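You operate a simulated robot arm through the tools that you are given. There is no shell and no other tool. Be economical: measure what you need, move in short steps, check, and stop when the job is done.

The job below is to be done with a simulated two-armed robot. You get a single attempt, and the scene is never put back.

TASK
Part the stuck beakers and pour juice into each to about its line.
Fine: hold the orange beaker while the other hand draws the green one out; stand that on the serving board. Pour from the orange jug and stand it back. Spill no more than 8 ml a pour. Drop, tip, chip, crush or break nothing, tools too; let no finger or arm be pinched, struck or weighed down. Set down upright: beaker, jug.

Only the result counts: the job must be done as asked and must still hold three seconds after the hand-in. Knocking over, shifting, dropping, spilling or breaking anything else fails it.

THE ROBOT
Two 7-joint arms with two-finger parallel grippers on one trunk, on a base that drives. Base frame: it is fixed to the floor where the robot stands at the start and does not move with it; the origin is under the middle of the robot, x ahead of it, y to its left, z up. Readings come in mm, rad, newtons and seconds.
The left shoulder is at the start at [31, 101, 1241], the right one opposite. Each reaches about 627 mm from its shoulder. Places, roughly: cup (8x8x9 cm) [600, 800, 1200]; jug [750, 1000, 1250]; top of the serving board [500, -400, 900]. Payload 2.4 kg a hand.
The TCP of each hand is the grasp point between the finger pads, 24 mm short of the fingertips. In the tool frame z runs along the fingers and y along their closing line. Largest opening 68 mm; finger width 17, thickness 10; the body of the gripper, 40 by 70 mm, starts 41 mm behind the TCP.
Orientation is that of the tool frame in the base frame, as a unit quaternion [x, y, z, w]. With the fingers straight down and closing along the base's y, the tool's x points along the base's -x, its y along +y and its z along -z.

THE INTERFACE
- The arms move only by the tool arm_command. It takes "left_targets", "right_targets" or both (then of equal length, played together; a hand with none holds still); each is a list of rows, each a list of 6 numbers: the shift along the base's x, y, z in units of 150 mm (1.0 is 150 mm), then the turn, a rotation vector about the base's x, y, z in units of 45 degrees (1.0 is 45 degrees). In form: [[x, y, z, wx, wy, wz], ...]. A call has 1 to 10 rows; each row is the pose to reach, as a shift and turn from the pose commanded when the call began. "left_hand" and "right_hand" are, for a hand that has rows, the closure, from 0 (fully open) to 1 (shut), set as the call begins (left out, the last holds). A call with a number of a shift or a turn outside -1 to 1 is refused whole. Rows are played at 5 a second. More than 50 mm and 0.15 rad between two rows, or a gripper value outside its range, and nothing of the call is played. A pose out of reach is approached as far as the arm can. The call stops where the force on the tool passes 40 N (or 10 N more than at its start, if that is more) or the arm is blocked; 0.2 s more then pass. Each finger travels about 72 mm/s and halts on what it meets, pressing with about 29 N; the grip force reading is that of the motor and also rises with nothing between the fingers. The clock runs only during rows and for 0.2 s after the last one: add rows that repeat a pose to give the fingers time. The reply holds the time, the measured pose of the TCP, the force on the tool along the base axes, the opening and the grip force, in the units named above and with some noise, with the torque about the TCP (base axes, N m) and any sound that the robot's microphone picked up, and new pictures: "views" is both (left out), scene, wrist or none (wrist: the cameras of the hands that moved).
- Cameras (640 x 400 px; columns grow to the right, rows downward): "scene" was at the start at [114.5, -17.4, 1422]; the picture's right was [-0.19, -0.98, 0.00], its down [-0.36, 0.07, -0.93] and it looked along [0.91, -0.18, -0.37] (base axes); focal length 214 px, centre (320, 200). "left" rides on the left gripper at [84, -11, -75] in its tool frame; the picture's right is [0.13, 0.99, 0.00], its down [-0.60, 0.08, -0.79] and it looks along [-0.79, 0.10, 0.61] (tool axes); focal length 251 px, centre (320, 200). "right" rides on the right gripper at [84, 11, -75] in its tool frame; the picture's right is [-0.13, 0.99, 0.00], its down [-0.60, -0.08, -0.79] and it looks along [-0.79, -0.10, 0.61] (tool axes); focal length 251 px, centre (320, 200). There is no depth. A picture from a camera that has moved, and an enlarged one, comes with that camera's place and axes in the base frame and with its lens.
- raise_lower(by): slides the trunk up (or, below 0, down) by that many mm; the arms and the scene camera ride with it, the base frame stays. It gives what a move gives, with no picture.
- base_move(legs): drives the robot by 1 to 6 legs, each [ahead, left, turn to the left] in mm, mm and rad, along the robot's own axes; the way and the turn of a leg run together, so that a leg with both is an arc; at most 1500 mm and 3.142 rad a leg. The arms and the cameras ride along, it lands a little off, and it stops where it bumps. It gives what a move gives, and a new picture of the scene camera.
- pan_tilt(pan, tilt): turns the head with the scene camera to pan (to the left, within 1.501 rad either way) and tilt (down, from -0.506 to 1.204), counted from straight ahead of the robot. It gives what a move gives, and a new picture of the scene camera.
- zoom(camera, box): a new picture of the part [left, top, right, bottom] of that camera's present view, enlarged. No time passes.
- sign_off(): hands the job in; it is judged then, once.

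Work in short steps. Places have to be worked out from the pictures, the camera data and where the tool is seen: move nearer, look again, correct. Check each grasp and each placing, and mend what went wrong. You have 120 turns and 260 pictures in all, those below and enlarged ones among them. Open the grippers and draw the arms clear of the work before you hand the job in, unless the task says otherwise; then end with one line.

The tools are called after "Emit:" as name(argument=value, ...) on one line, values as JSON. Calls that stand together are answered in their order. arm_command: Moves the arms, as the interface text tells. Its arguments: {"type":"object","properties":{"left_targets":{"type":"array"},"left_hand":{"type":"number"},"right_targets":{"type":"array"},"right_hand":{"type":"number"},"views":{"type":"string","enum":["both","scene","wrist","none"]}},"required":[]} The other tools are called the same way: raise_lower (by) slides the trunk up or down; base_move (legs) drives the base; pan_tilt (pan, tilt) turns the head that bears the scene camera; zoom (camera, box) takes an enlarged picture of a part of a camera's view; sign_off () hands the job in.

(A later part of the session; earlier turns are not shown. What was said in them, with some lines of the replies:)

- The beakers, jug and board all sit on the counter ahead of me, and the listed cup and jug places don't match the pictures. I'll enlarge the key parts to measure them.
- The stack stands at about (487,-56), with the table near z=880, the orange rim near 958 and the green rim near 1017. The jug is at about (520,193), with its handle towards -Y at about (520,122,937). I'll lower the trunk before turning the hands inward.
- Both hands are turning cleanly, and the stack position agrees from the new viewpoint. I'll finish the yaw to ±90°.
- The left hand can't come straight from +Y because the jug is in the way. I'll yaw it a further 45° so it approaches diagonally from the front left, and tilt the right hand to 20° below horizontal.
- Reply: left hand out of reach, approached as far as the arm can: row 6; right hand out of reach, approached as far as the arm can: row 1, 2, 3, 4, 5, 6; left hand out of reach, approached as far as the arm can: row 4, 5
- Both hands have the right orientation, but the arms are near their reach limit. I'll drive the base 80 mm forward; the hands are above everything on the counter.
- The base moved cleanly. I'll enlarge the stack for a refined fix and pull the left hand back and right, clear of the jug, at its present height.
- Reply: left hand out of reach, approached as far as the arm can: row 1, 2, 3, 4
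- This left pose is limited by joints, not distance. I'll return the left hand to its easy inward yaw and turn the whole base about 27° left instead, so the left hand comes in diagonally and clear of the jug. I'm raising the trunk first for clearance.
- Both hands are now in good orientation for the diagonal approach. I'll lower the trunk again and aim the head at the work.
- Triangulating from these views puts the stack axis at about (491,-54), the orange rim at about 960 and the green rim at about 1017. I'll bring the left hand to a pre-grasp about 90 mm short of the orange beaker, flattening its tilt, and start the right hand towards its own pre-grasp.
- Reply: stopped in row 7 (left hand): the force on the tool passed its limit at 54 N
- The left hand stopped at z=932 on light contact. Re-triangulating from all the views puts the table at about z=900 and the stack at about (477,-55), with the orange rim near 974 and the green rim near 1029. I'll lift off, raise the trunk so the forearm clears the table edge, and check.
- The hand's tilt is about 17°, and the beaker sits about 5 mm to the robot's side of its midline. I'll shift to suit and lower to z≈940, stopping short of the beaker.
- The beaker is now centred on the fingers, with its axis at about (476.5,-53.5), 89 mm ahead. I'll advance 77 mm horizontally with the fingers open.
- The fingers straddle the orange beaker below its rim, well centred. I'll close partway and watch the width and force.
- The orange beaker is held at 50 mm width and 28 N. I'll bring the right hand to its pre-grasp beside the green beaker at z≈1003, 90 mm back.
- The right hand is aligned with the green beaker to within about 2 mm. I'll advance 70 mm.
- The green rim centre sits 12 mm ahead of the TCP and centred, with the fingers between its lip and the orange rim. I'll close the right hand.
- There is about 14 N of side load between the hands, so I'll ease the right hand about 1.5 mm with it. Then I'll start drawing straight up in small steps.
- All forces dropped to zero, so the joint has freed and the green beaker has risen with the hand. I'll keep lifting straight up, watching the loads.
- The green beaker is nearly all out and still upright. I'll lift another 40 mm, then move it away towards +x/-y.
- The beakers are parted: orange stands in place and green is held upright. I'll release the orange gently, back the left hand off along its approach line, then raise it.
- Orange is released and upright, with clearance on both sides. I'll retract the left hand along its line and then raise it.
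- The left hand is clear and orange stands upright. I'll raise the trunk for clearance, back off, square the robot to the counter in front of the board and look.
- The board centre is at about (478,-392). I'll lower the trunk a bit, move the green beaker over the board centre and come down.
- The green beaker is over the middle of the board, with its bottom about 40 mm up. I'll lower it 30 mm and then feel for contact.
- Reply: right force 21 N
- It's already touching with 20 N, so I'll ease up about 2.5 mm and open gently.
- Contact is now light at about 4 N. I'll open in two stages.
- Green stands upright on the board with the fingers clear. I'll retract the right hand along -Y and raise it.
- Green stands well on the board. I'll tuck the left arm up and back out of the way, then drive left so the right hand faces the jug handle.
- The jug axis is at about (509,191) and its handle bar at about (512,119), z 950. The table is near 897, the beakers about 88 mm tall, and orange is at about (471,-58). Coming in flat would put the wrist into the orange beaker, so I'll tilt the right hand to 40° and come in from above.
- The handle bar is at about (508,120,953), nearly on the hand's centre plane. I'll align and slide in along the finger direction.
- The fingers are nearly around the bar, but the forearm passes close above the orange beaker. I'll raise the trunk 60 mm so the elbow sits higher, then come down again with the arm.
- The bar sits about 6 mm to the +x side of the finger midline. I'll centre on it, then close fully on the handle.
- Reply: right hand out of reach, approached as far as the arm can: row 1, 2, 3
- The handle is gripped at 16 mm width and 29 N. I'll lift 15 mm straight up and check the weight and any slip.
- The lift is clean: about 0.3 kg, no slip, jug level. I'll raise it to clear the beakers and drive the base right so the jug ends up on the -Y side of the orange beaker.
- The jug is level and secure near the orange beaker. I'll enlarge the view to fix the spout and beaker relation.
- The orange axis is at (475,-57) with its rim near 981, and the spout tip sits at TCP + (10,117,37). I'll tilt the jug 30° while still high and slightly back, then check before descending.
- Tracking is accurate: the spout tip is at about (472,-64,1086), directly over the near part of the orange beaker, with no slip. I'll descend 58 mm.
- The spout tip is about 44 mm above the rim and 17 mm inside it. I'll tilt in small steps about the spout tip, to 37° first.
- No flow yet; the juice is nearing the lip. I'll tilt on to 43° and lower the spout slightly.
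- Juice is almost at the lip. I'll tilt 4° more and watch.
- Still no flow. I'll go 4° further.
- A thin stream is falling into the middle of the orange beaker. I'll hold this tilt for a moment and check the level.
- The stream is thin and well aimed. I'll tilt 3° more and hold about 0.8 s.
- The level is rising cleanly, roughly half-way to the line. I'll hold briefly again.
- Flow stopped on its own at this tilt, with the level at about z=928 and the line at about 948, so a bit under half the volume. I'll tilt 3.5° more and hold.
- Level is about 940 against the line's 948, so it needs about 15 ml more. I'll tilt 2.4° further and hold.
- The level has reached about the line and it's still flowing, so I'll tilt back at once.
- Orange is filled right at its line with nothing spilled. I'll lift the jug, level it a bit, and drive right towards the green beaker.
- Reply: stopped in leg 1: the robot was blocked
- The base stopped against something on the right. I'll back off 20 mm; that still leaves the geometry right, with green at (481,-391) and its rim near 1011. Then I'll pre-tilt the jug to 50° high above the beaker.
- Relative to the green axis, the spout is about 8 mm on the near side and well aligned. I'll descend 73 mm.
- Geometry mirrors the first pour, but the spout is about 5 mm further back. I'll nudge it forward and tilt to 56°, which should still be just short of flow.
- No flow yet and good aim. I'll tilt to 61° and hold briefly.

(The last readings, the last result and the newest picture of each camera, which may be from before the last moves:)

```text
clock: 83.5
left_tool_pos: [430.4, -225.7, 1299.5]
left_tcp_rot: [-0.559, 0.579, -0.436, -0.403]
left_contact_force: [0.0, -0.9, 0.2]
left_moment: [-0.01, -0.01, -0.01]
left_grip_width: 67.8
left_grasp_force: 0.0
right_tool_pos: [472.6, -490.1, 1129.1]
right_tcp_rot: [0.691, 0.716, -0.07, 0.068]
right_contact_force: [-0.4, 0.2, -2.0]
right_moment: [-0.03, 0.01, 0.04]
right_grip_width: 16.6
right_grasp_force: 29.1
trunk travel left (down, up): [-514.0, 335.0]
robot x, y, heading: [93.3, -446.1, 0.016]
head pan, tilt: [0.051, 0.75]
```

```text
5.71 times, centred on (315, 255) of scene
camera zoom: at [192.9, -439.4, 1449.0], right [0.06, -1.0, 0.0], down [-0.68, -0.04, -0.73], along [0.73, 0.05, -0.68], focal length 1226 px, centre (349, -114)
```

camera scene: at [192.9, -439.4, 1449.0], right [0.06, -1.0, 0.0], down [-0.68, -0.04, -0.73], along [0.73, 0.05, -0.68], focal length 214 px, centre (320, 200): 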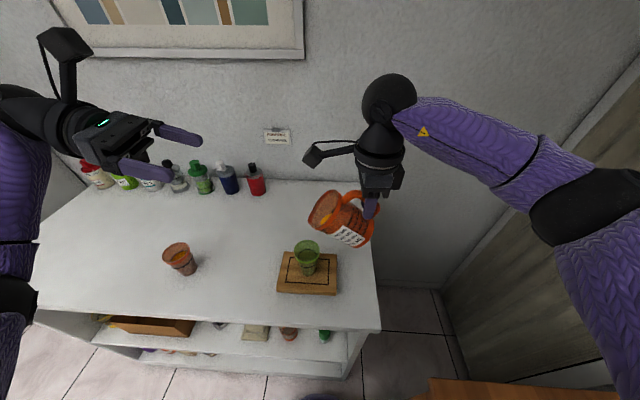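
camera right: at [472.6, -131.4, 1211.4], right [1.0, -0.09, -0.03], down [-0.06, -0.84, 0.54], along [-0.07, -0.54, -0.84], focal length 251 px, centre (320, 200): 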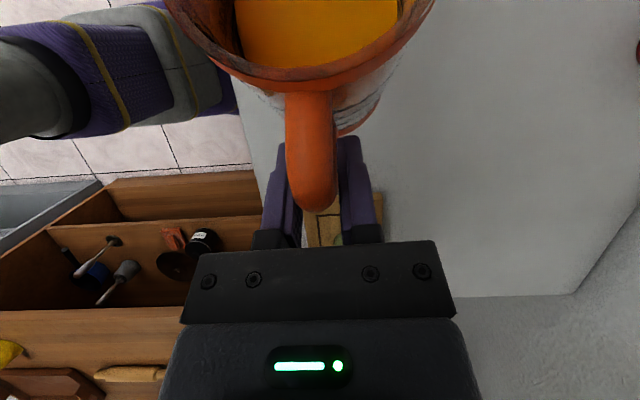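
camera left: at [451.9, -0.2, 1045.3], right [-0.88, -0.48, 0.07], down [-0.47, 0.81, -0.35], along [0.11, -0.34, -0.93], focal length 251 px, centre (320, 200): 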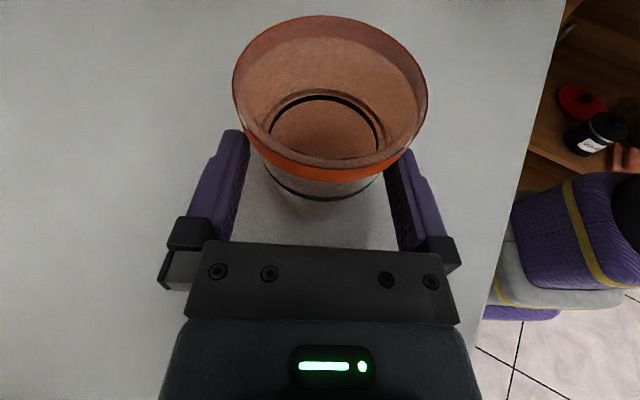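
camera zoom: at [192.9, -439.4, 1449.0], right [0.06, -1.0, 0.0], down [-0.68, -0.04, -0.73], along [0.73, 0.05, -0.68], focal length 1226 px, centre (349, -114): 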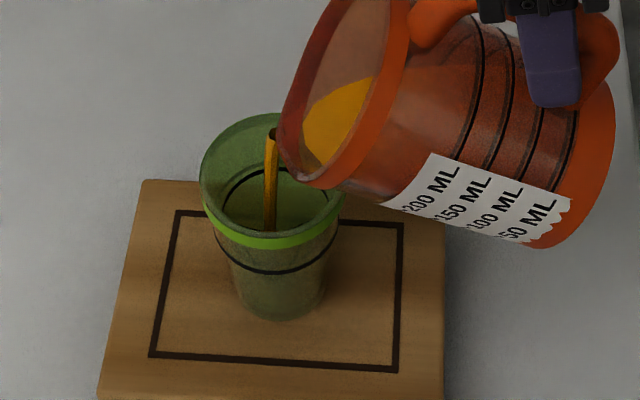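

The stream is landing mid-beaker. I'll tilt 3° more and hold.

Emit:
arm_command(right_targets=[[0, 0.015, 0.015, -0.033, 0, 0], [0, 0.031, 0.03, -0.067, 0, 0], [0, 0.031, 0.03, -0.067, 0, 0], [0, 0.031, 0.03, -0.067, 0, 0], [0, 0.031, 0.03, -0.067, 0, 0], [0, 0.031, 0.03, -0.067, 0, 0]], views="none")

Emit:
zoom(camera="scene", box=[280, 220, 350, 290])

```text
clock: 84.9
left_tool_pos: [431.0, -225.9, 1300.8]
left_tcp_rot: [-0.559, 0.577, -0.438, -0.403]
left_contact_force: [-0.4, 0.6, -0.1]
left_moment: [-0.02, 0.03, 0.04]
left_grip_width: 68.1
left_grasp_force: 0.1
right_tool_pos: [471.7, -486.2, 1134.0]
right_tcp_rot: [0.689, 0.714, -0.089, 0.086]
right_contact_force: [0.1, 0.6, -2.3]
right_moment: [-0.04, 0.01, 0.02]
right_grip_width: 16.2
right_grasp_force: 29.4
trunk travel left (down, up): [-514.0, 335.0]
robot x, y, heading: [94.7, -445.8, 0.012]
head pan, tilt: [0.051, 0.75]
```

```text
5.71 times, centred on (315, 255) of scene
camera zoom: at [192.9, -439.3, 1449.0], right [0.06, -1.0, 0.0], down [-0.68, -0.04, -0.73], along [0.73, 0.05, -0.68], focal length 1226 px, centre (349, -114)
```

zoom: 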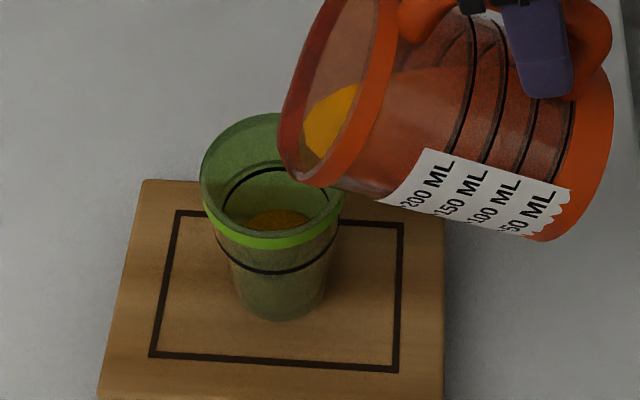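

About 40% in, and the flow has stopped. I'll tilt 3.5° more with a hold.

Emit:
arm_command(right_targets=[[0, 0.018, 0.016, -0.04, 0, 0], [0, 0.037, 0.033, -0.078, 0, 0], [0, 0.037, 0.033, -0.078, 0, 0], [0, 0.037, 0.033, -0.078, 0, 0], [0, 0.037, 0.033, -0.078, 0, 0], [0, 0.037, 0.033, -0.078, 0, 0], [0, 0.037, 0.033, -0.078, 0, 0]], views="none")

Emit:
zoom(camera="scene", box=[280, 220, 350, 290])

```text
clock: 86.5
left_tool_pos: [430.9, -223.8, 1299.5]
left_tcp_rot: [-0.559, 0.578, -0.437, -0.404]
left_contact_force: [-0.6, -1.0, 0.5]
left_moment: [-0.01, 0.0, -0.02]
left_grip_width: 68.2
left_grasp_force: 0.0
right_tool_pos: [472.2, -479.1, 1139.3]
right_tcp_rot: [0.686, 0.711, -0.111, 0.107]
right_contact_force: [0.1, -0.1, -1.9]
right_moment: [0.0, -0.02, 0.0]
right_grip_width: 16.5
right_grasp_force: 29.1
trunk travel left (down, up): [-514.0, 335.0]
robot x, y, heading: [93.0, -444.0, 0.015]
head pan, tilt: [0.051, 0.75]
```

```text
5.71 times, centred on (315, 255) of scene
camera zoom: at [192.9, -439.3, 1449.0], right [0.06, -1.0, 0.0], down [-0.68, -0.04, -0.73], along [0.73, 0.05, -0.68], focal length 1226 px, centre (349, -114)
```

zoom: 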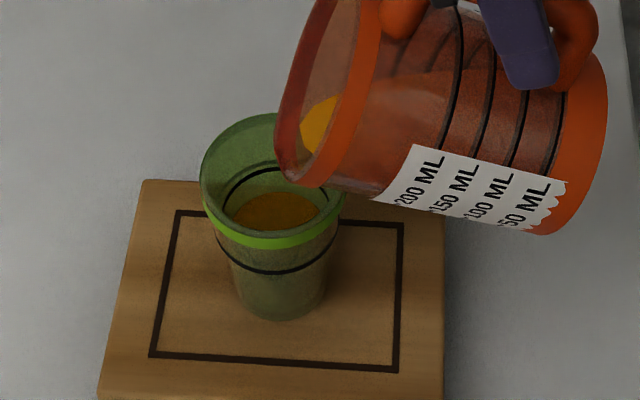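

Level is up to about 70%. I'll add another 3.5° and hold.

Emit:
arm_command(right_targets=[[0, 0.02, 0.015, -0.04, 0, 0], [0, 0.039, 0.031, -0.078, 0, 0], [0, 0.039, 0.031, -0.078, 0, 0], [0, 0.039, 0.031, -0.078, 0, 0], [0, 0.039, 0.031, -0.078, 0, 0], [0, 0.039, 0.031, -0.078, 0, 0], [0, 0.039, 0.031, -0.078, 0, 0]], views="none")

Emit:
zoom(camera="scene", box=[280, 220, 350, 290])

```text
clock: 88.1
left_tool_pos: [430.3, -225.4, 1298.9]
left_tcp_rot: [-0.558, 0.578, -0.437, -0.404]
left_contact_force: [1.0, -0.7, 0.3]
left_moment: [0.0, -0.01, -0.03]
left_grip_width: 67.9
left_grasp_force: 0.0
right_tool_pos: [471.1, -472.8, 1143.8]
right_tcp_rot: [0.683, 0.707, -0.132, 0.128]
right_contact_force: [-1.0, -0.3, -1.6]
right_moment: [0.01, 0.01, -0.02]
right_grip_width: 16.2
right_grasp_force: 28.6
trunk travel left (down, up): [-514.0, 335.0]
robot x, y, heading: [93.8, -446.1, 0.014]
head pan, tilt: [0.051, 0.75]
```

```text
5.71 times, centred on (315, 255) of scene
camera zoom: at [192.9, -439.2, 1449.0], right [0.06, -1.0, 0.0], down [-0.68, -0.04, -0.73], along [0.73, 0.05, -0.68], focal length 1226 px, centre (349, -114)
```

zoom: 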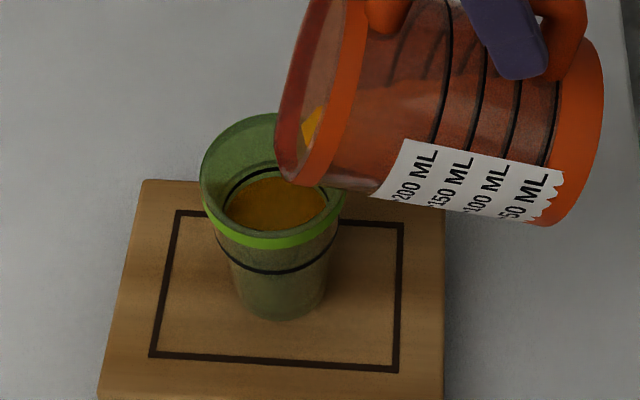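

Just a few millimetres below the line now. One last 2° with a hold.

Emit:
arm_command(right_targets=[[0, 0.023, 0.016, -0.044, 0, 0], [0, 0.023, 0.016, -0.044, 0, 0], [0, 0.023, 0.016, -0.044, 0, 0], [0, 0.023, 0.016, -0.044, 0, 0], [0, 0.023, 0.016, -0.044, 0, 0]], views="none")

Emit:
zoom(camera="scene", box=[280, 220, 350, 290])

```text
clock: 89.3
left_tool_pos: [431.2, -224.9, 1301.0]
left_tcp_rot: [-0.558, 0.578, -0.437, -0.404]
left_contact_force: [0.7, -0.4, 0.1]
left_moment: [0.04, 0.01, 0.0]
left_grip_width: 68.0
left_grasp_force: 0.1
right_tool_pos: [469.5, -470.9, 1146.7]
right_tcp_rot: [0.68, 0.705, -0.144, 0.14]
right_contact_force: [-0.1, 0.3, -0.8]
right_moment: [-0.03, -0.05, 0.03]
right_grip_width: 16.1
right_grasp_force: 29.1
trunk travel left (down, up): [-514.0, 335.0]
robot x, y, heading: [90.5, -448.0, 0.015]
head pan, tilt: [0.051, 0.75]
```

```text
5.71 times, centred on (315, 255) of scene
camera zoom: at [192.9, -439.2, 1449.0], right [0.06, -1.0, 0.0], down [-0.68, -0.04, -0.73], along [0.73, 0.05, -0.68], focal length 1226 px, centre (349, -114)
```

zoom: 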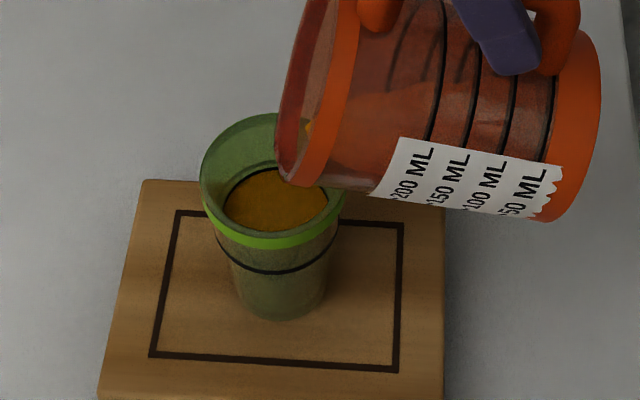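

Green is at its line. I'll tilt the jug back while lifting and backing off.

Emit:
arm_command(right_targets=[[0, -0.09, 0.0, 0.18, 0, 0], [0, -0.17, 0.05, 0.36, 0, 0], [0, -0.24, 0.15, 0.54, 0, 0], [0, -0.3, 0.25, 0.72, 0, 0], [0, -0.33, 0.4, 0.9, 0, 0], [0, -0.33, 0.5, 0.95, 0, 0]], views="scene")

Emit:
zoom(camera="scene", box=[280, 220, 350, 290])

```text
clock: 90.7
left_tool_pos: [431.7, -225.1, 1299.8]
left_tcp_rot: [-0.558, 0.578, -0.437, -0.404]
left_contact_force: [-0.6, 0.0, -0.1]
left_moment: [0.01, 0.0, -0.02]
left_grip_width: 68.1
left_grasp_force: 0.1
right_tool_pos: [472.5, -517.3, 1221.4]
right_tcp_rot: [0.684, 0.71, 0.122, -0.118]
right_contact_force: [-0.2, 0.6, -1.2]
right_moment: [-0.02, 0.02, -0.02]
right_grip_width: 16.0
right_grasp_force: 28.7
trunk travel left (down, up): [-514.0, 335.0]
robot x, y, heading: [91.2, -443.2, 0.014]
head pan, tilt: [0.051, 0.75]
camera scene: at [192.9, -439.2, 1449.0], right [0.06, -1.0, 0.0], down [-0.68, -0.04, -0.73], along [0.73, 0.05, -0.68], focal length 214 px, centre (320, 200)
```

scene: 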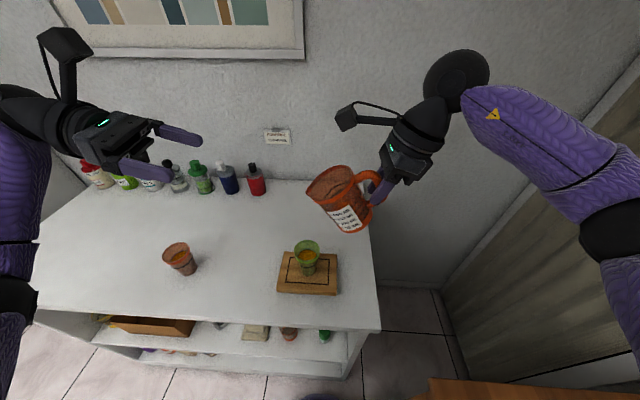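

```text
5.71 times, centred on (315, 255) of scene
camera zoom: at [192.9, -439.2, 1449.0], right [0.06, -1.0, 0.0], down [-0.68, -0.04, -0.73], along [0.73, 0.05, -0.68], focal length 1226 px, centre (349, -114)
```

zoom: 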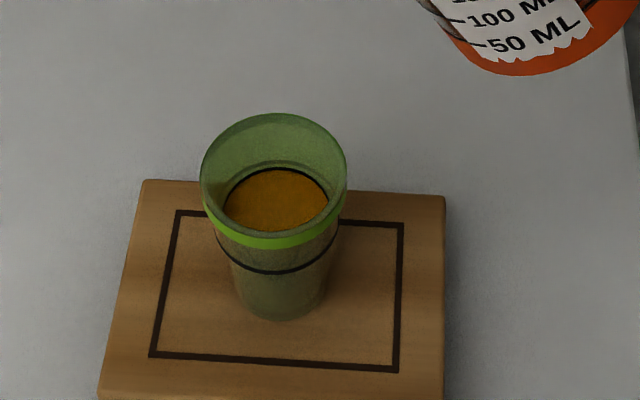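

Both beakers are filled to their lines with no spill visible. I'll level the jug and drive back left to its place.

Emit:
arm_command(right_targets=[[0, 0, 0, 0.17, 0, 0], [0, 0, 0, 0.34, 0, 0], [0, 0, 0, 0.51, 0, 0], [0, 0, 0, 0.68, 0, 0], [0, 0, 0, 0.68, 0, 0]], views="none")

Emit:
base_move(legs=[[0, 583, 0]])

Emit:
zoom(camera="scene", box=[260, 170, 440, 290])

```text
clock: 91.9
left_tool_pos: [431.7, -224.7, 1299.9]
left_tcp_rot: [-0.558, 0.578, -0.437, -0.404]
left_contact_force: [0.5, 0.2, -0.3]
left_moment: [0.01, -0.01, -0.01]
left_grip_width: 68.2
left_grasp_force: 0.0
right_tool_pos: [470.8, -519.6, 1219.9]
right_tcp_rot: [0.629, 0.651, 0.306, -0.295]
right_contact_force: [0.6, -0.3, -1.7]
right_moment: [-0.07, -0.01, -0.02]
right_grip_width: 16.2
right_grasp_force: 28.5
trunk travel left (down, up): [-514.0, 335.0]
robot x, y, heading: [92.0, -449.2, 0.017]
head pan, tilt: [0.051, 0.75]
```

```text
clock: 95.2
left_tool_pos: [418.7, 373.6, 1299.5]
left_tcp_rot: [-0.56, 0.576, -0.439, -0.403]
left_contact_force: [0.8, 0.9, -0.3]
left_moment: [-0.01, -0.04, -0.01]
left_grip_width: 68.0
left_grasp_force: 0.1
right_tool_pos: [461.2, 78.1, 1220.4]
right_tcp_rot: [0.627, 0.654, 0.304, -0.295]
right_contact_force: [0.5, 0.5, -1.2]
right_moment: [-0.09, -0.01, 0.0]
right_grip_width: 16.2
right_grasp_force: 28.9
trunk travel left (down, up): [-514.0, 335.0]
robot x, y, heading: [79.5, 150.9, 0.023]
head pan, tilt: [0.051, 0.75]
camera scene: at [181.9, 156.4, 1449.0], right [0.07, -1.0, 0.0], down [-0.68, -0.05, -0.73], along [0.73, 0.05, -0.68], focal length 214 px, centre (320, 200)
```

scene: 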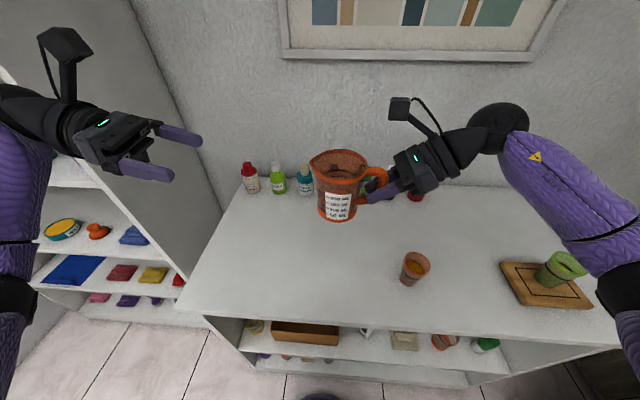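

```text
3.33 times, centred on (350, 230) of scene
camera zoom: at [181.9, 156.4, 1449.0], right [0.07, -1.0, 0.0], down [-0.68, -0.05, -0.73], along [0.73, 0.05, -0.68], focal length 715 px, centre (220, 100)
```

zoom: 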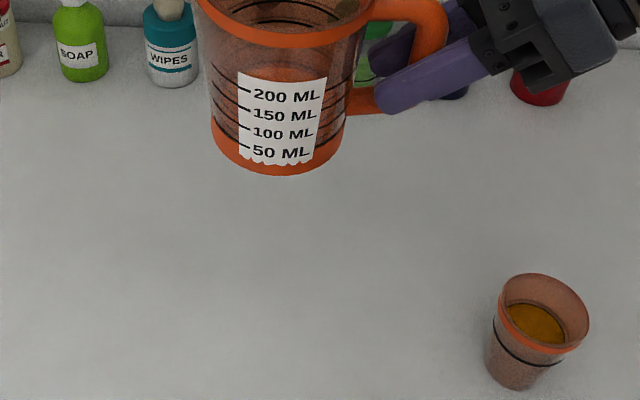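

The jug is back near its place. I'll edge the base forward 15 mm for reach, then move over the spot and lower most of the way.

Emit:
base_move(legs=[[15, 0, 0]])

Emit:
arm_command(right_targets=[[0.05, 0.07, -0.1, 0, 0, 0], [0.1, 0.14, -0.3, 0, 0, 0], [0.15, 0.21, -0.5, 0, 0, 0], [0.2, 0.28, -0.7, 0, 0, 0], [0.2, 0.28, -0.95, 0, 0, 0], [0.2, 0.28, -1.0, 0, 0, 0], [0.2, 0.28, -1.0, 0, 0, 0]], views="scene")

```text
clock: 96.0
left_tool_pos: [434.0, 373.0, 1299.5]
left_tcp_rot: [-0.561, 0.575, -0.439, -0.402]
left_contact_force: [-0.4, 0.3, 0.1]
left_moment: [-0.02, 0.0, -0.02]
left_grip_width: 67.9
left_grasp_force: 0.0
right_tool_pos: [478.1, 77.8, 1219.2]
right_tcp_rot: [0.627, 0.653, 0.304, -0.296]
right_contact_force: [1.6, 0.7, -0.9]
right_moment: [-0.06, 0.01, 0.02]
right_grip_width: 16.3
right_grasp_force: 28.8
trunk travel left (down, up): [-514.0, 335.0]
robot x, y, heading: [95.8, 147.6, 0.028]
head pan, tilt: [0.051, 0.75]
camera scene: at [198.1, 156.3, 1448.9], right [0.07, -1.0, 0.0], down [-0.68, -0.05, -0.73], along [0.73, 0.05, -0.68], focal length 214 px, centre (320, 200)
```

scene: 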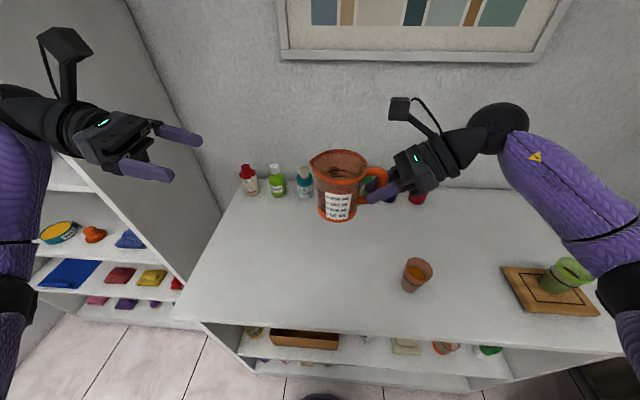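

```text
clock: 97.6
left_tool_pos: [432.6, 373.1, 1300.1]
left_tcp_rot: [-0.561, 0.576, -0.438, -0.402]
left_contact_force: [0.0, -0.6, 0.1]
left_moment: [0.04, -0.02, 0.0]
left_grip_width: 68.0
left_grasp_force: 0.0
right_tool_pos: [506.6, 120.5, 1070.5]
right_tcp_rot: [0.626, 0.655, 0.304, -0.295]
right_contact_force: [-0.1, -0.1, -1.3]
right_moment: [-0.09, -0.02, -0.01]
right_grip_width: 16.5
right_grasp_force: 29.6
trunk travel left (down, up): [-514.0, 335.0]
robot x, y, heading: [97.3, 150.0, 0.023]
head pan, tilt: [0.051, 0.75]
camera scene: at [196.9, 156.2, 1449.0], right [0.07, -1.0, 0.0], down [-0.68, -0.05, -0.73], along [0.73, 0.05, -0.68], focal length 214 px, centre (320, 200)
```

scene: 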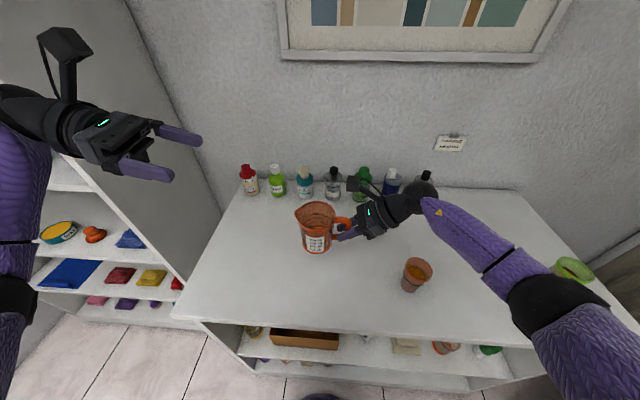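

Position matches the original spot. I'll lower 85 mm and check the forearm's clearance over the orange beaker.

Emit:
arm_command(right_targets=[[0, 0, -0.15, 0, 0, 0], [0, 0, -0.3, 0, 0, 0], [0, 0, -0.45, 0, 0, 0], [0, 0, -0.57, 0, 0, 0], [0, 0, -0.57, 0, 0, 0]], views="both")

Emit:
zoom(camera="scene", box=[280, 190, 460, 310])

```text
clock: 98.8
left_tool_pos: [431.6, 372.6, 1299.7]
left_tcp_rot: [-0.561, 0.577, -0.437, -0.402]
left_contact_force: [0.2, 0.1, 0.3]
left_moment: [0.01, -0.01, 0.03]
left_grip_width: 68.1
left_grasp_force: 0.0
right_tool_pos: [506.4, 120.2, 983.5]
right_tcp_rot: [0.627, 0.654, 0.304, -0.295]
right_contact_force: [-0.5, -0.1, -1.0]
right_moment: [-0.06, 0.0, 0.0]
right_grip_width: 15.9
right_grasp_force: 29.1
trunk travel left (down, up): [-514.0, 335.0]
robot x, y, heading: [93.2, 144.8, 0.02]
head pan, tilt: [0.051, 0.75]
camera scene: at [196.8, 156.2, 1449.1], right [0.07, -1.0, 0.0], down [-0.68, -0.05, -0.73], along [0.73, 0.05, -0.68], focal length 214 px, centre (320, 200)
camera right: at [514.8, 118.3, 1096.4], right [1.0, -0.05, -0.07], down [-0.05, -1.0, 0.04], along [-0.07, -0.04, -1.0], focal length 251 px, centre (320, 200)
```

scene: 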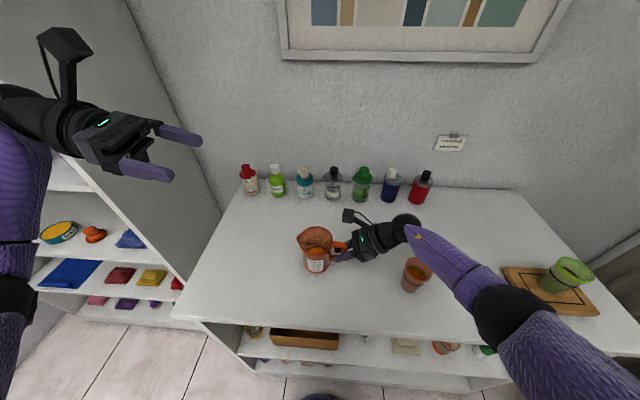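
right: 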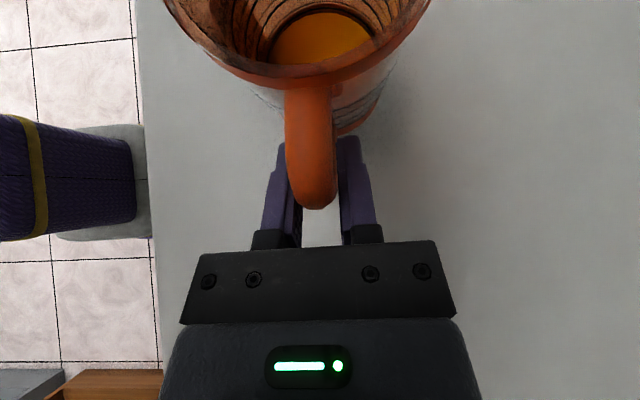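

```text
3.33 times, centred on (370, 250) of scene
camera zoom: at [196.8, 156.2, 1449.1], right [0.07, -1.0, 0.0], down [-0.68, -0.05, -0.73], along [0.73, 0.05, -0.68], focal length 715 px, centre (153, 33)
```

zoom: 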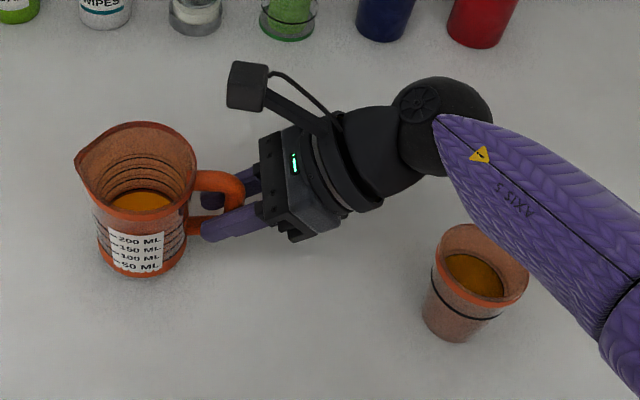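

The forearm clears the beaker and the jug is upright. I'll lower to just above contact and feel for it.

Emit:
arm_command(right_targets=[[0, 0, -0.07, 0, 0, 0], [0, 0, -0.14, 0, 0, 0], [0, 0, -0.17, 0, 0, 0], [0, 0, -0.17, 0, 0, 0]], views="none")

```text
clock: 99.8
left_tool_pos: [433.5, 371.4, 1299.3]
left_tcp_rot: [-0.561, 0.576, -0.439, -0.402]
left_contact_force: [-0.1, -0.1, -0.4]
left_moment: [0.0, 0.04, 0.01]
left_grip_width: 68.0
left_grasp_force: 0.1
right_tool_pos: [506.3, 121.0, 957.9]
right_tcp_rot: [0.627, 0.654, 0.303, -0.294]
right_contact_force: [-0.8, -0.2, -1.4]
right_moment: [-0.04, 0.01, -0.01]
right_grip_width: 16.1
right_grasp_force: 29.3
trunk travel left (down, up): [-514.0, 335.0]
robot x, y, heading: [94.2, 147.4, 0.023]
head pan, tilt: [0.051, 0.75]
```

No contact yet at 958; I'll go 3 mm further.

Emit:
arm_command(right_targets=[[0, 0, -0.01, 0, 0, 0], [0, 0, -0.02, 0, 0, 0], [0, 0, -0.02, 0, 0, 0]], views="none")

```text
clock: 100.6
left_tool_pos: [433.7, 372.8, 1299.7]
left_tcp_rot: [-0.561, 0.575, -0.439, -0.402]
left_contact_force: [0.2, 0.8, 0.7]
left_moment: [0.0, 0.03, 0.03]
left_grip_width: 68.1
left_grasp_force: 0.0
right_tool_pos: [505.7, 121.1, 955.2]
right_tcp_rot: [0.627, 0.654, 0.303, -0.295]
right_contact_force: [-0.4, 0.1, -0.8]
right_moment: [-0.08, 0.02, 0.02]
right_grip_width: 16.3
right_grasp_force: 28.9
trunk travel left (down, up): [-514.0, 335.0]
robot x, y, heading: [96.1, 150.6, 0.023]
head pan, tilt: [0.051, 0.75]
```

Emit:
arm_command(right_targets=[[0, 0, -0.01, 0, 0, 0], [0, 0, -0.016, 0, 0, 0], [0, 0, -0.016, 0, 0, 0]], views="none")

```text
clock: 101.4
left_tool_pos: [432.2, 372.5, 1299.9]
left_tcp_rot: [-0.56, 0.577, -0.438, -0.402]
left_contact_force: [-0.5, -0.8, 0.5]
left_moment: [-0.01, 0.03, -0.02]
left_grip_width: 68.2
left_grasp_force: 0.1
right_tool_pos: [506.8, 120.7, 954.8]
right_tcp_rot: [0.627, 0.654, 0.305, -0.295]
right_contact_force: [1.6, -4.4, 10.0]
right_moment: [0.49, 0.21, 0.01]
right_grip_width: 16.3
right_grasp_force: 29.0
trunk travel left (down, up): [-514.0, 335.0]
robot x, y, heading: [94.8, 146.1, 0.023]
head pan, tilt: [0.051, 0.75]
```

Contact at about 10 N. I'll ease up under a millimetre, then open in stages.

Emit:
arm_command(right_targets=[[0, 0, 0.005, 0, 0, 0], [0, 0, 0.005, 0, 0, 0]], views="none")

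Emit:
arm_command(right_targets=[[0, 0, 0, 0, 0, 0], [0, 0, 0, 0, 0, 0]], right_hand=0.65, views="wrist")

Emit:
zoom(camera="scene", box=[280, 190, 460, 310])

```text
clock: 102.0
left_tool_pos: [433.2, 372.8, 1299.6]
left_tcp_rot: [-0.561, 0.576, -0.439, -0.402]
left_contact_force: [0.1, -0.8, 0.1]
left_moment: [-0.02, 0.03, -0.01]
left_grip_width: 68.2
left_grasp_force: 0.1
right_tool_pos: [505.9, 121.0, 954.0]
right_tcp_rot: [0.626, 0.654, 0.304, -0.295]
right_contact_force: [1.0, -0.3, 6.0]
right_moment: [0.4, 0.12, -0.09]
right_grip_width: 16.2
right_grasp_force: 28.6
trunk travel left (down, up): [-514.0, 335.0]
robot x, y, heading: [94.7, 151.1, 0.025]
head pan, tilt: [0.051, 0.75]
```

```text
clock: 102.6
left_tool_pos: [432.5, 373.5, 1299.7]
left_tcp_rot: [-0.561, 0.576, -0.439, -0.402]
left_contact_force: [0.2, 0.3, -1.3]
left_moment: [0.0, -0.01, 0.0]
left_grip_width: 67.9
left_grasp_force: 0.1
right_tool_pos: [506.9, 120.7, 953.3]
right_tcp_rot: [0.627, 0.655, 0.303, -0.295]
right_contact_force: [-1.1, 0.7, -0.4]
right_moment: [0.0, 0.0, 0.04]
right_grip_width: 23.9
right_grasp_force: 0.1
trunk travel left (down, up): [-514.0, 335.0]
robot x, y, heading: [95.5, 151.7, 0.023]
head pan, tilt: [0.051, 0.75]
camera right: at [514.8, 118.2, 1066.7], right [1.0, -0.05, -0.07], down [-0.05, -1.0, 0.04], along [-0.07, -0.04, -1.0], focal length 251 px, centre (320, 200)
```

right: 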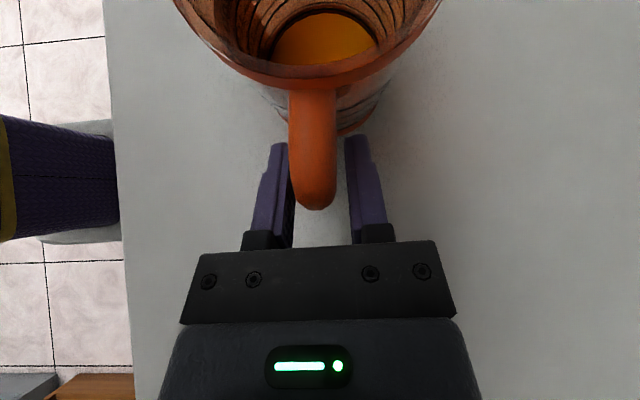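

```text
3.33 times, centred on (370, 250) of scene
camera zoom: at [196.8, 156.3, 1449.0], right [0.07, -1.0, 0.0], down [-0.68, -0.05, -0.73], along [0.73, 0.05, -0.68], focal length 715 px, centre (153, 33)
```

zoom: 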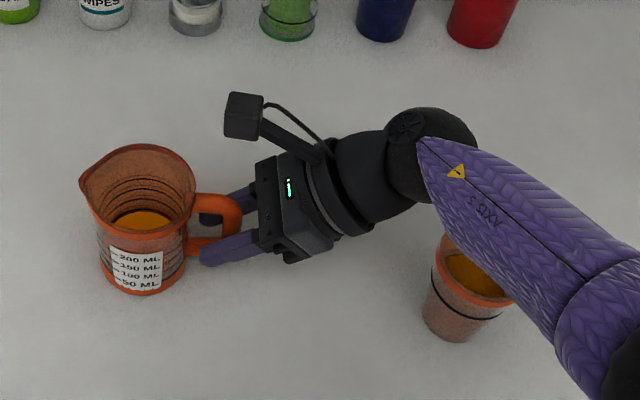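

The jug is standing upright and released. I'll open fully and withdraw up and back.

Emit:
arm_command(right_targets=[[0, 0, 0, 0, 0, 0], [0, 0, 0, 0, 0, 0], [0, 0, 0, 0, 0, 0]], right_hand=0.0, views="none")

Emit:
arm_command(right_targets=[[0, -0.05, 0.08, 0, 0, 0], [0, -0.12, 0.2, 0, 0, 0], [0, -0.2, 0.35, 0, 0, 0], [0, -0.25, 0.55, 0, 0, 0], [-0.1, -0.25, 0.75, 0, 0, 0], [-0.2, -0.25, 1.0, 0, 0, 0]], views="scene")

Emit:
zoom(camera="scene", box=[280, 190, 460, 310])

```text
clock: 103.4
left_tool_pos: [432.4, 373.2, 1301.2]
left_tcp_rot: [-0.56, 0.576, -0.438, -0.402]
left_contact_force: [1.5, 0.4, 0.0]
left_moment: [0.0, -0.01, 0.03]
left_grip_width: 68.0
left_grasp_force: 0.0
right_tool_pos: [506.1, 122.0, 954.6]
right_tcp_rot: [0.626, 0.655, 0.303, -0.296]
right_contact_force: [0.6, -1.0, 0.1]
right_moment: [0.03, 0.0, 0.01]
right_grip_width: 68.2
right_grasp_force: 0.1
trunk travel left (down, up): [-514.0, 335.0]
robot x, y, heading: [94.3, 149.4, 0.02]
head pan, tilt: [0.051, 0.75]
```

```text
clock: 104.8
left_tool_pos: [432.6, 373.2, 1299.0]
left_tcp_rot: [-0.561, 0.576, -0.439, -0.401]
left_contact_force: [0.7, -0.1, 0.6]
left_moment: [0.0, -0.01, -0.03]
left_grip_width: 68.2
left_grasp_force: 0.0
right_tool_pos: [472.7, 81.1, 1104.7]
right_tcp_rot: [0.626, 0.654, 0.304, -0.296]
right_contact_force: [0.1, -0.2, 0.1]
right_moment: [0.03, 0.0, 0.0]
right_grip_width: 67.8
right_grasp_force: 0.0
trunk travel left (down, up): [-514.0, 335.0]
robot x, y, heading: [99.0, 147.6, 0.019]
head pan, tilt: [0.051, 0.75]
camera scene: at [196.4, 156.1, 1449.1], right [0.07, -1.0, 0.0], down [-0.68, -0.05, -0.73], along [0.73, 0.05, -0.68], focal length 214 px, centre (320, 200)
```

scene: 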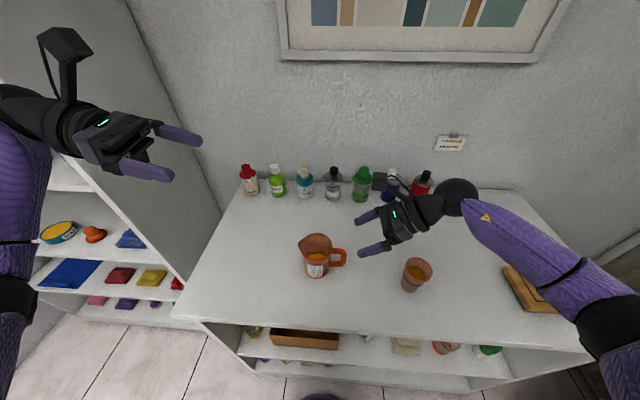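

```text
3.33 times, centred on (370, 250) of scene
camera zoom: at [196.4, 156.1, 1449.1], right [0.07, -1.0, 0.0], down [-0.68, -0.05, -0.73], along [0.73, 0.05, -0.68], focal length 715 px, centre (153, 33)
```

zoom: 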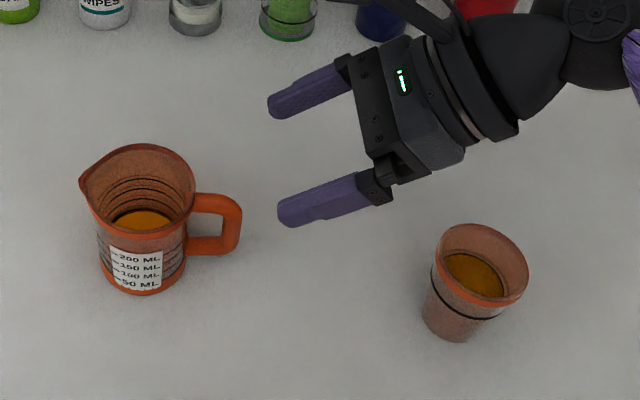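

Everything is standing. I'll raise the trunk, back the base away, and take a last look over the whole counter.

Emit:
raise_lower(by=120)

Emit:
base_move(legs=[[-180, 0, 0]])

Emit:
pan_tilt(pan=-0.5, tilt=0.7)

Emit:
zoom(camera="scene", box=[160, 120, 400, 280])

```text
clock: 106.3
left_tool_pos: [432.2, 372.9, 1420.3]
left_tcp_rot: [-0.56, 0.577, -0.437, -0.402]
left_contact_force: [0.9, 0.0, 0.1]
left_moment: [0.02, -0.01, 0.07]
left_grip_width: 68.2
left_grasp_force: 0.1
right_tool_pos: [475.7, 82.0, 1223.6]
right_tcp_rot: [0.627, 0.654, 0.304, -0.295]
right_contact_force: [0.0, 0.0, -0.2]
right_moment: [0.01, 0.03, 0.0]
right_grip_width: 68.2
right_grasp_force: 0.1
trunk travel left (down, up): [-634.0, 215.0]
robot x, y, heading: [95.8, 150.4, 0.027]
head pan, tilt: [0.051, 0.75]
```

```text
clock: 107.8
left_tool_pos: [248.3, 367.6, 1420.0]
left_tcp_rot: [-0.56, 0.576, -0.439, -0.403]
left_contact_force: [-0.4, 0.5, 0.6]
left_moment: [-0.02, -0.04, -0.02]
left_grip_width: 68.2
left_grasp_force: 0.1
right_tool_pos: [291.3, 79.4, 1225.3]
right_tcp_rot: [0.627, 0.654, 0.304, -0.295]
right_contact_force: [-0.6, 0.6, -0.3]
right_moment: [-0.01, -0.03, 0.0]
right_grip_width: 68.2
right_grasp_force: 0.0
trunk travel left (down, up): [-634.0, 215.0]
robot x, y, heading: [-83.4, 143.9, 0.023]
head pan, tilt: [0.051, 0.75]
camera scene: at [5.1, 151.9, 1569.4], right [0.07, -1.0, 0.0], down [-0.68, -0.05, -0.73], along [0.73, 0.05, -0.68], focal length 214 px, centre (320, 200)
```

scene: 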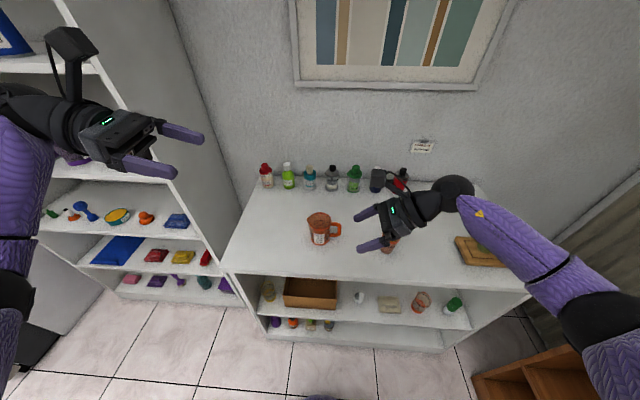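

```text
clock: 108.8
left_tool_pos: [248.0, 367.1, 1419.9]
left_tcp_rot: [-0.56, 0.577, -0.438, -0.402]
left_contact_force: [-0.3, 0.1, 0.2]
left_moment: [-0.01, 0.01, 0.01]
left_grip_width: 68.0
left_grasp_force: 0.0
right_tool_pos: [292.9, 77.8, 1223.3]
right_tcp_rot: [0.627, 0.654, 0.303, -0.295]
right_contact_force: [-0.5, 0.1, -0.1]
right_moment: [0.04, -0.05, -0.01]
right_grip_width: 68.2
right_grasp_force: 0.1
trunk travel left (down, up): [-634.0, 215.0]
robot x, y, heading: [-88.3, 142.3, 0.019]
head pan, tilt: [-0.499, 0.7]
camera scene: at [-0.8, 107.0, 1573.5], right [-0.46, -0.89, 0.0], down [-0.57, 0.3, -0.76], along [0.68, -0.35, -0.64], focal length 214 px, centre (320, 200)
```

scene: 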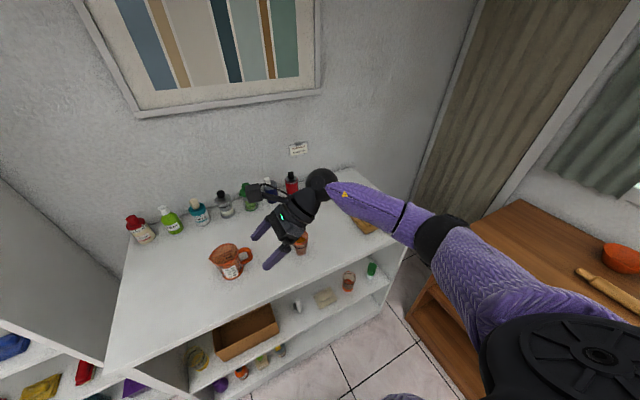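

```text
2.50 times, centred on (280, 200) of scene
camera zoom: at [-0.8, 107.0, 1573.5], right [-0.46, -0.89, 0.0], down [-0.57, 0.3, -0.76], along [0.68, -0.35, -0.64], focal length 536 px, centre (420, 200)
```

zoom: 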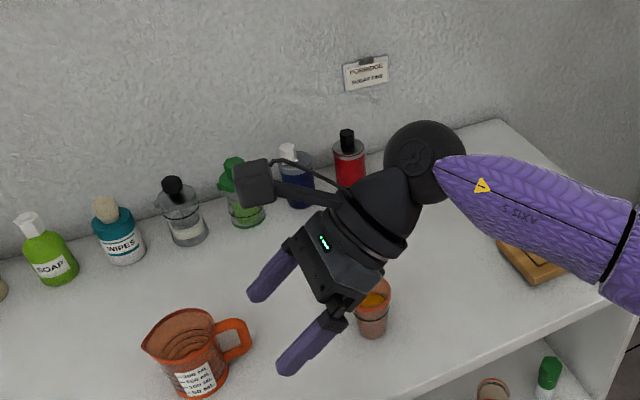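

The forearm hides the green beaker, so I'll shift the base right a little for a final check.

Emit:
base_move(legs=[[0, -250, 0]])

Emit:
pan_tilt(pan=-0.1, tilt=0.7)

Emit:
zoom(camera="scene", box=[200, 150, 440, 310])

```text
clock: 110.7
left_tool_pos: [256.3, 112.4, 1419.3]
left_tcp_rot: [-0.558, 0.579, -0.436, -0.403]
left_contact_force: [-0.7, 0.6, -0.1]
left_moment: [-0.01, -0.01, 0.0]
left_grip_width: 68.1
left_grasp_force: 0.1
right_tool_pos: [296.2, -177.8, 1223.6]
right_tcp_rot: [0.63, 0.651, 0.305, -0.294]
right_contact_force: [-0.6, -0.2, -0.7]
right_moment: [-0.01, 0.0, -0.01]
right_grip_width: 67.9
right_grasp_force: 0.0
trunk travel left (down, up): [-634.0, 215.0]
robot x, y, heading: [-82.2, -106.7, 0.018]
head pan, tilt: [-0.499, 0.7]
camera scene: at [3.2, -146.7, 1573.5], right [-0.47, -0.88, 0.0], down [-0.57, 0.3, -0.76], along [0.68, -0.36, -0.64], focal length 214 px, centre (320, 200)
```

scene: 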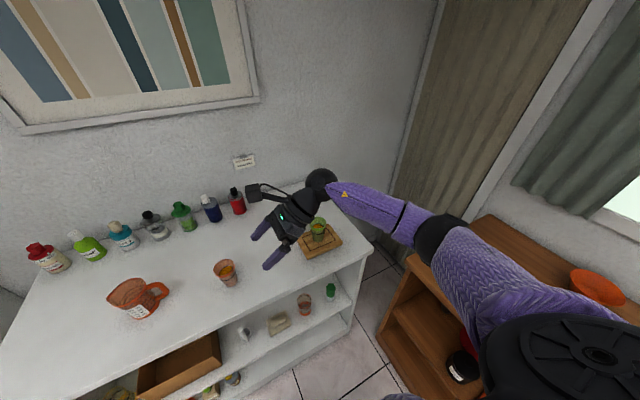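

```text
clock: 111.5
left_tool_pos: [255.6, 113.8, 1419.9]
left_tcp_rot: [-0.558, 0.579, -0.436, -0.404]
left_contact_force: [0.3, 0.2, 0.5]
left_moment: [-0.02, 0.04, 0.01]
left_grip_width: 68.0
left_grasp_force: 0.0
right_tool_pos: [295.8, -175.6, 1224.9]
right_tcp_rot: [0.629, 0.651, 0.306, -0.294]
right_contact_force: [0.5, -0.5, 1.1]
right_moment: [0.0, -0.03, 0.0]
right_grip_width: 68.4
right_grasp_force: 0.2
trunk travel left (down, up): [-634.0, 215.0]
robot x, y, heading: [-81.7, -109.3, 0.02]
head pan, tilt: [-0.099, 0.7]
camera scene: at [12.7, -113.5, 1573.5], right [-0.09, -1.0, 0.0], down [-0.64, 0.06, -0.76], along [0.76, -0.07, -0.64], focal length 214 px, centre (320, 200)
```

scene: 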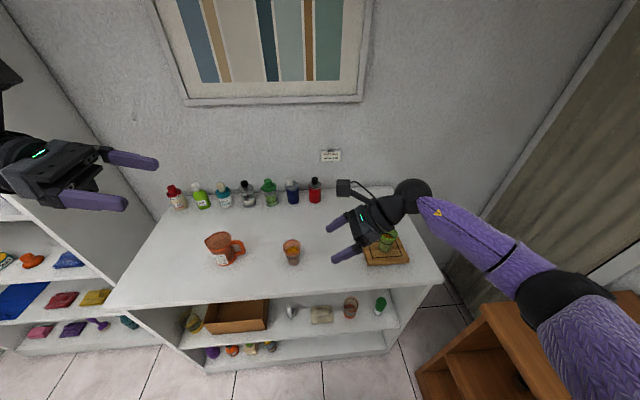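

```text
2.50 times, centred on (320, 230) of scene
camera zoom: at [12.7, -113.5, 1573.5], right [-0.09, -1.0, 0.0], down [-0.64, 0.06, -0.76], along [0.76, -0.07, -0.64], focal length 536 px, centre (320, 125)
```

zoom: 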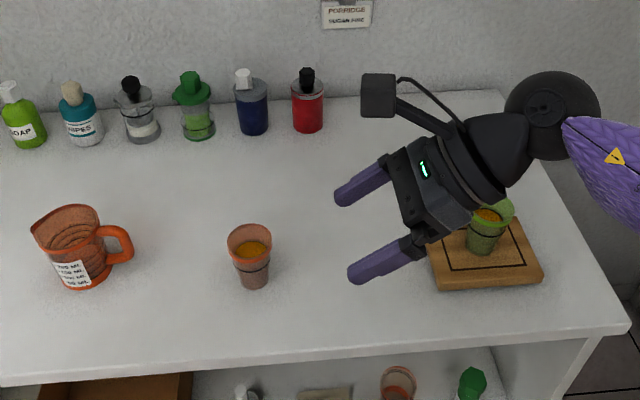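

The jug, the orange beaker and the green beaker on the board all stand upright. Both grippers are open and clear, so I'm handing in.

Emit:
sign_off()

```text
The job is handed in.
```

The beakers are parted, with green on the serving board and orange at its spot. Both are filled to about their lines with no spill visible, and the orange jug is back upright in its place. The base was blocked once, probably by the wooden side table on the right, and nothing there looked shifted in the last pictures.
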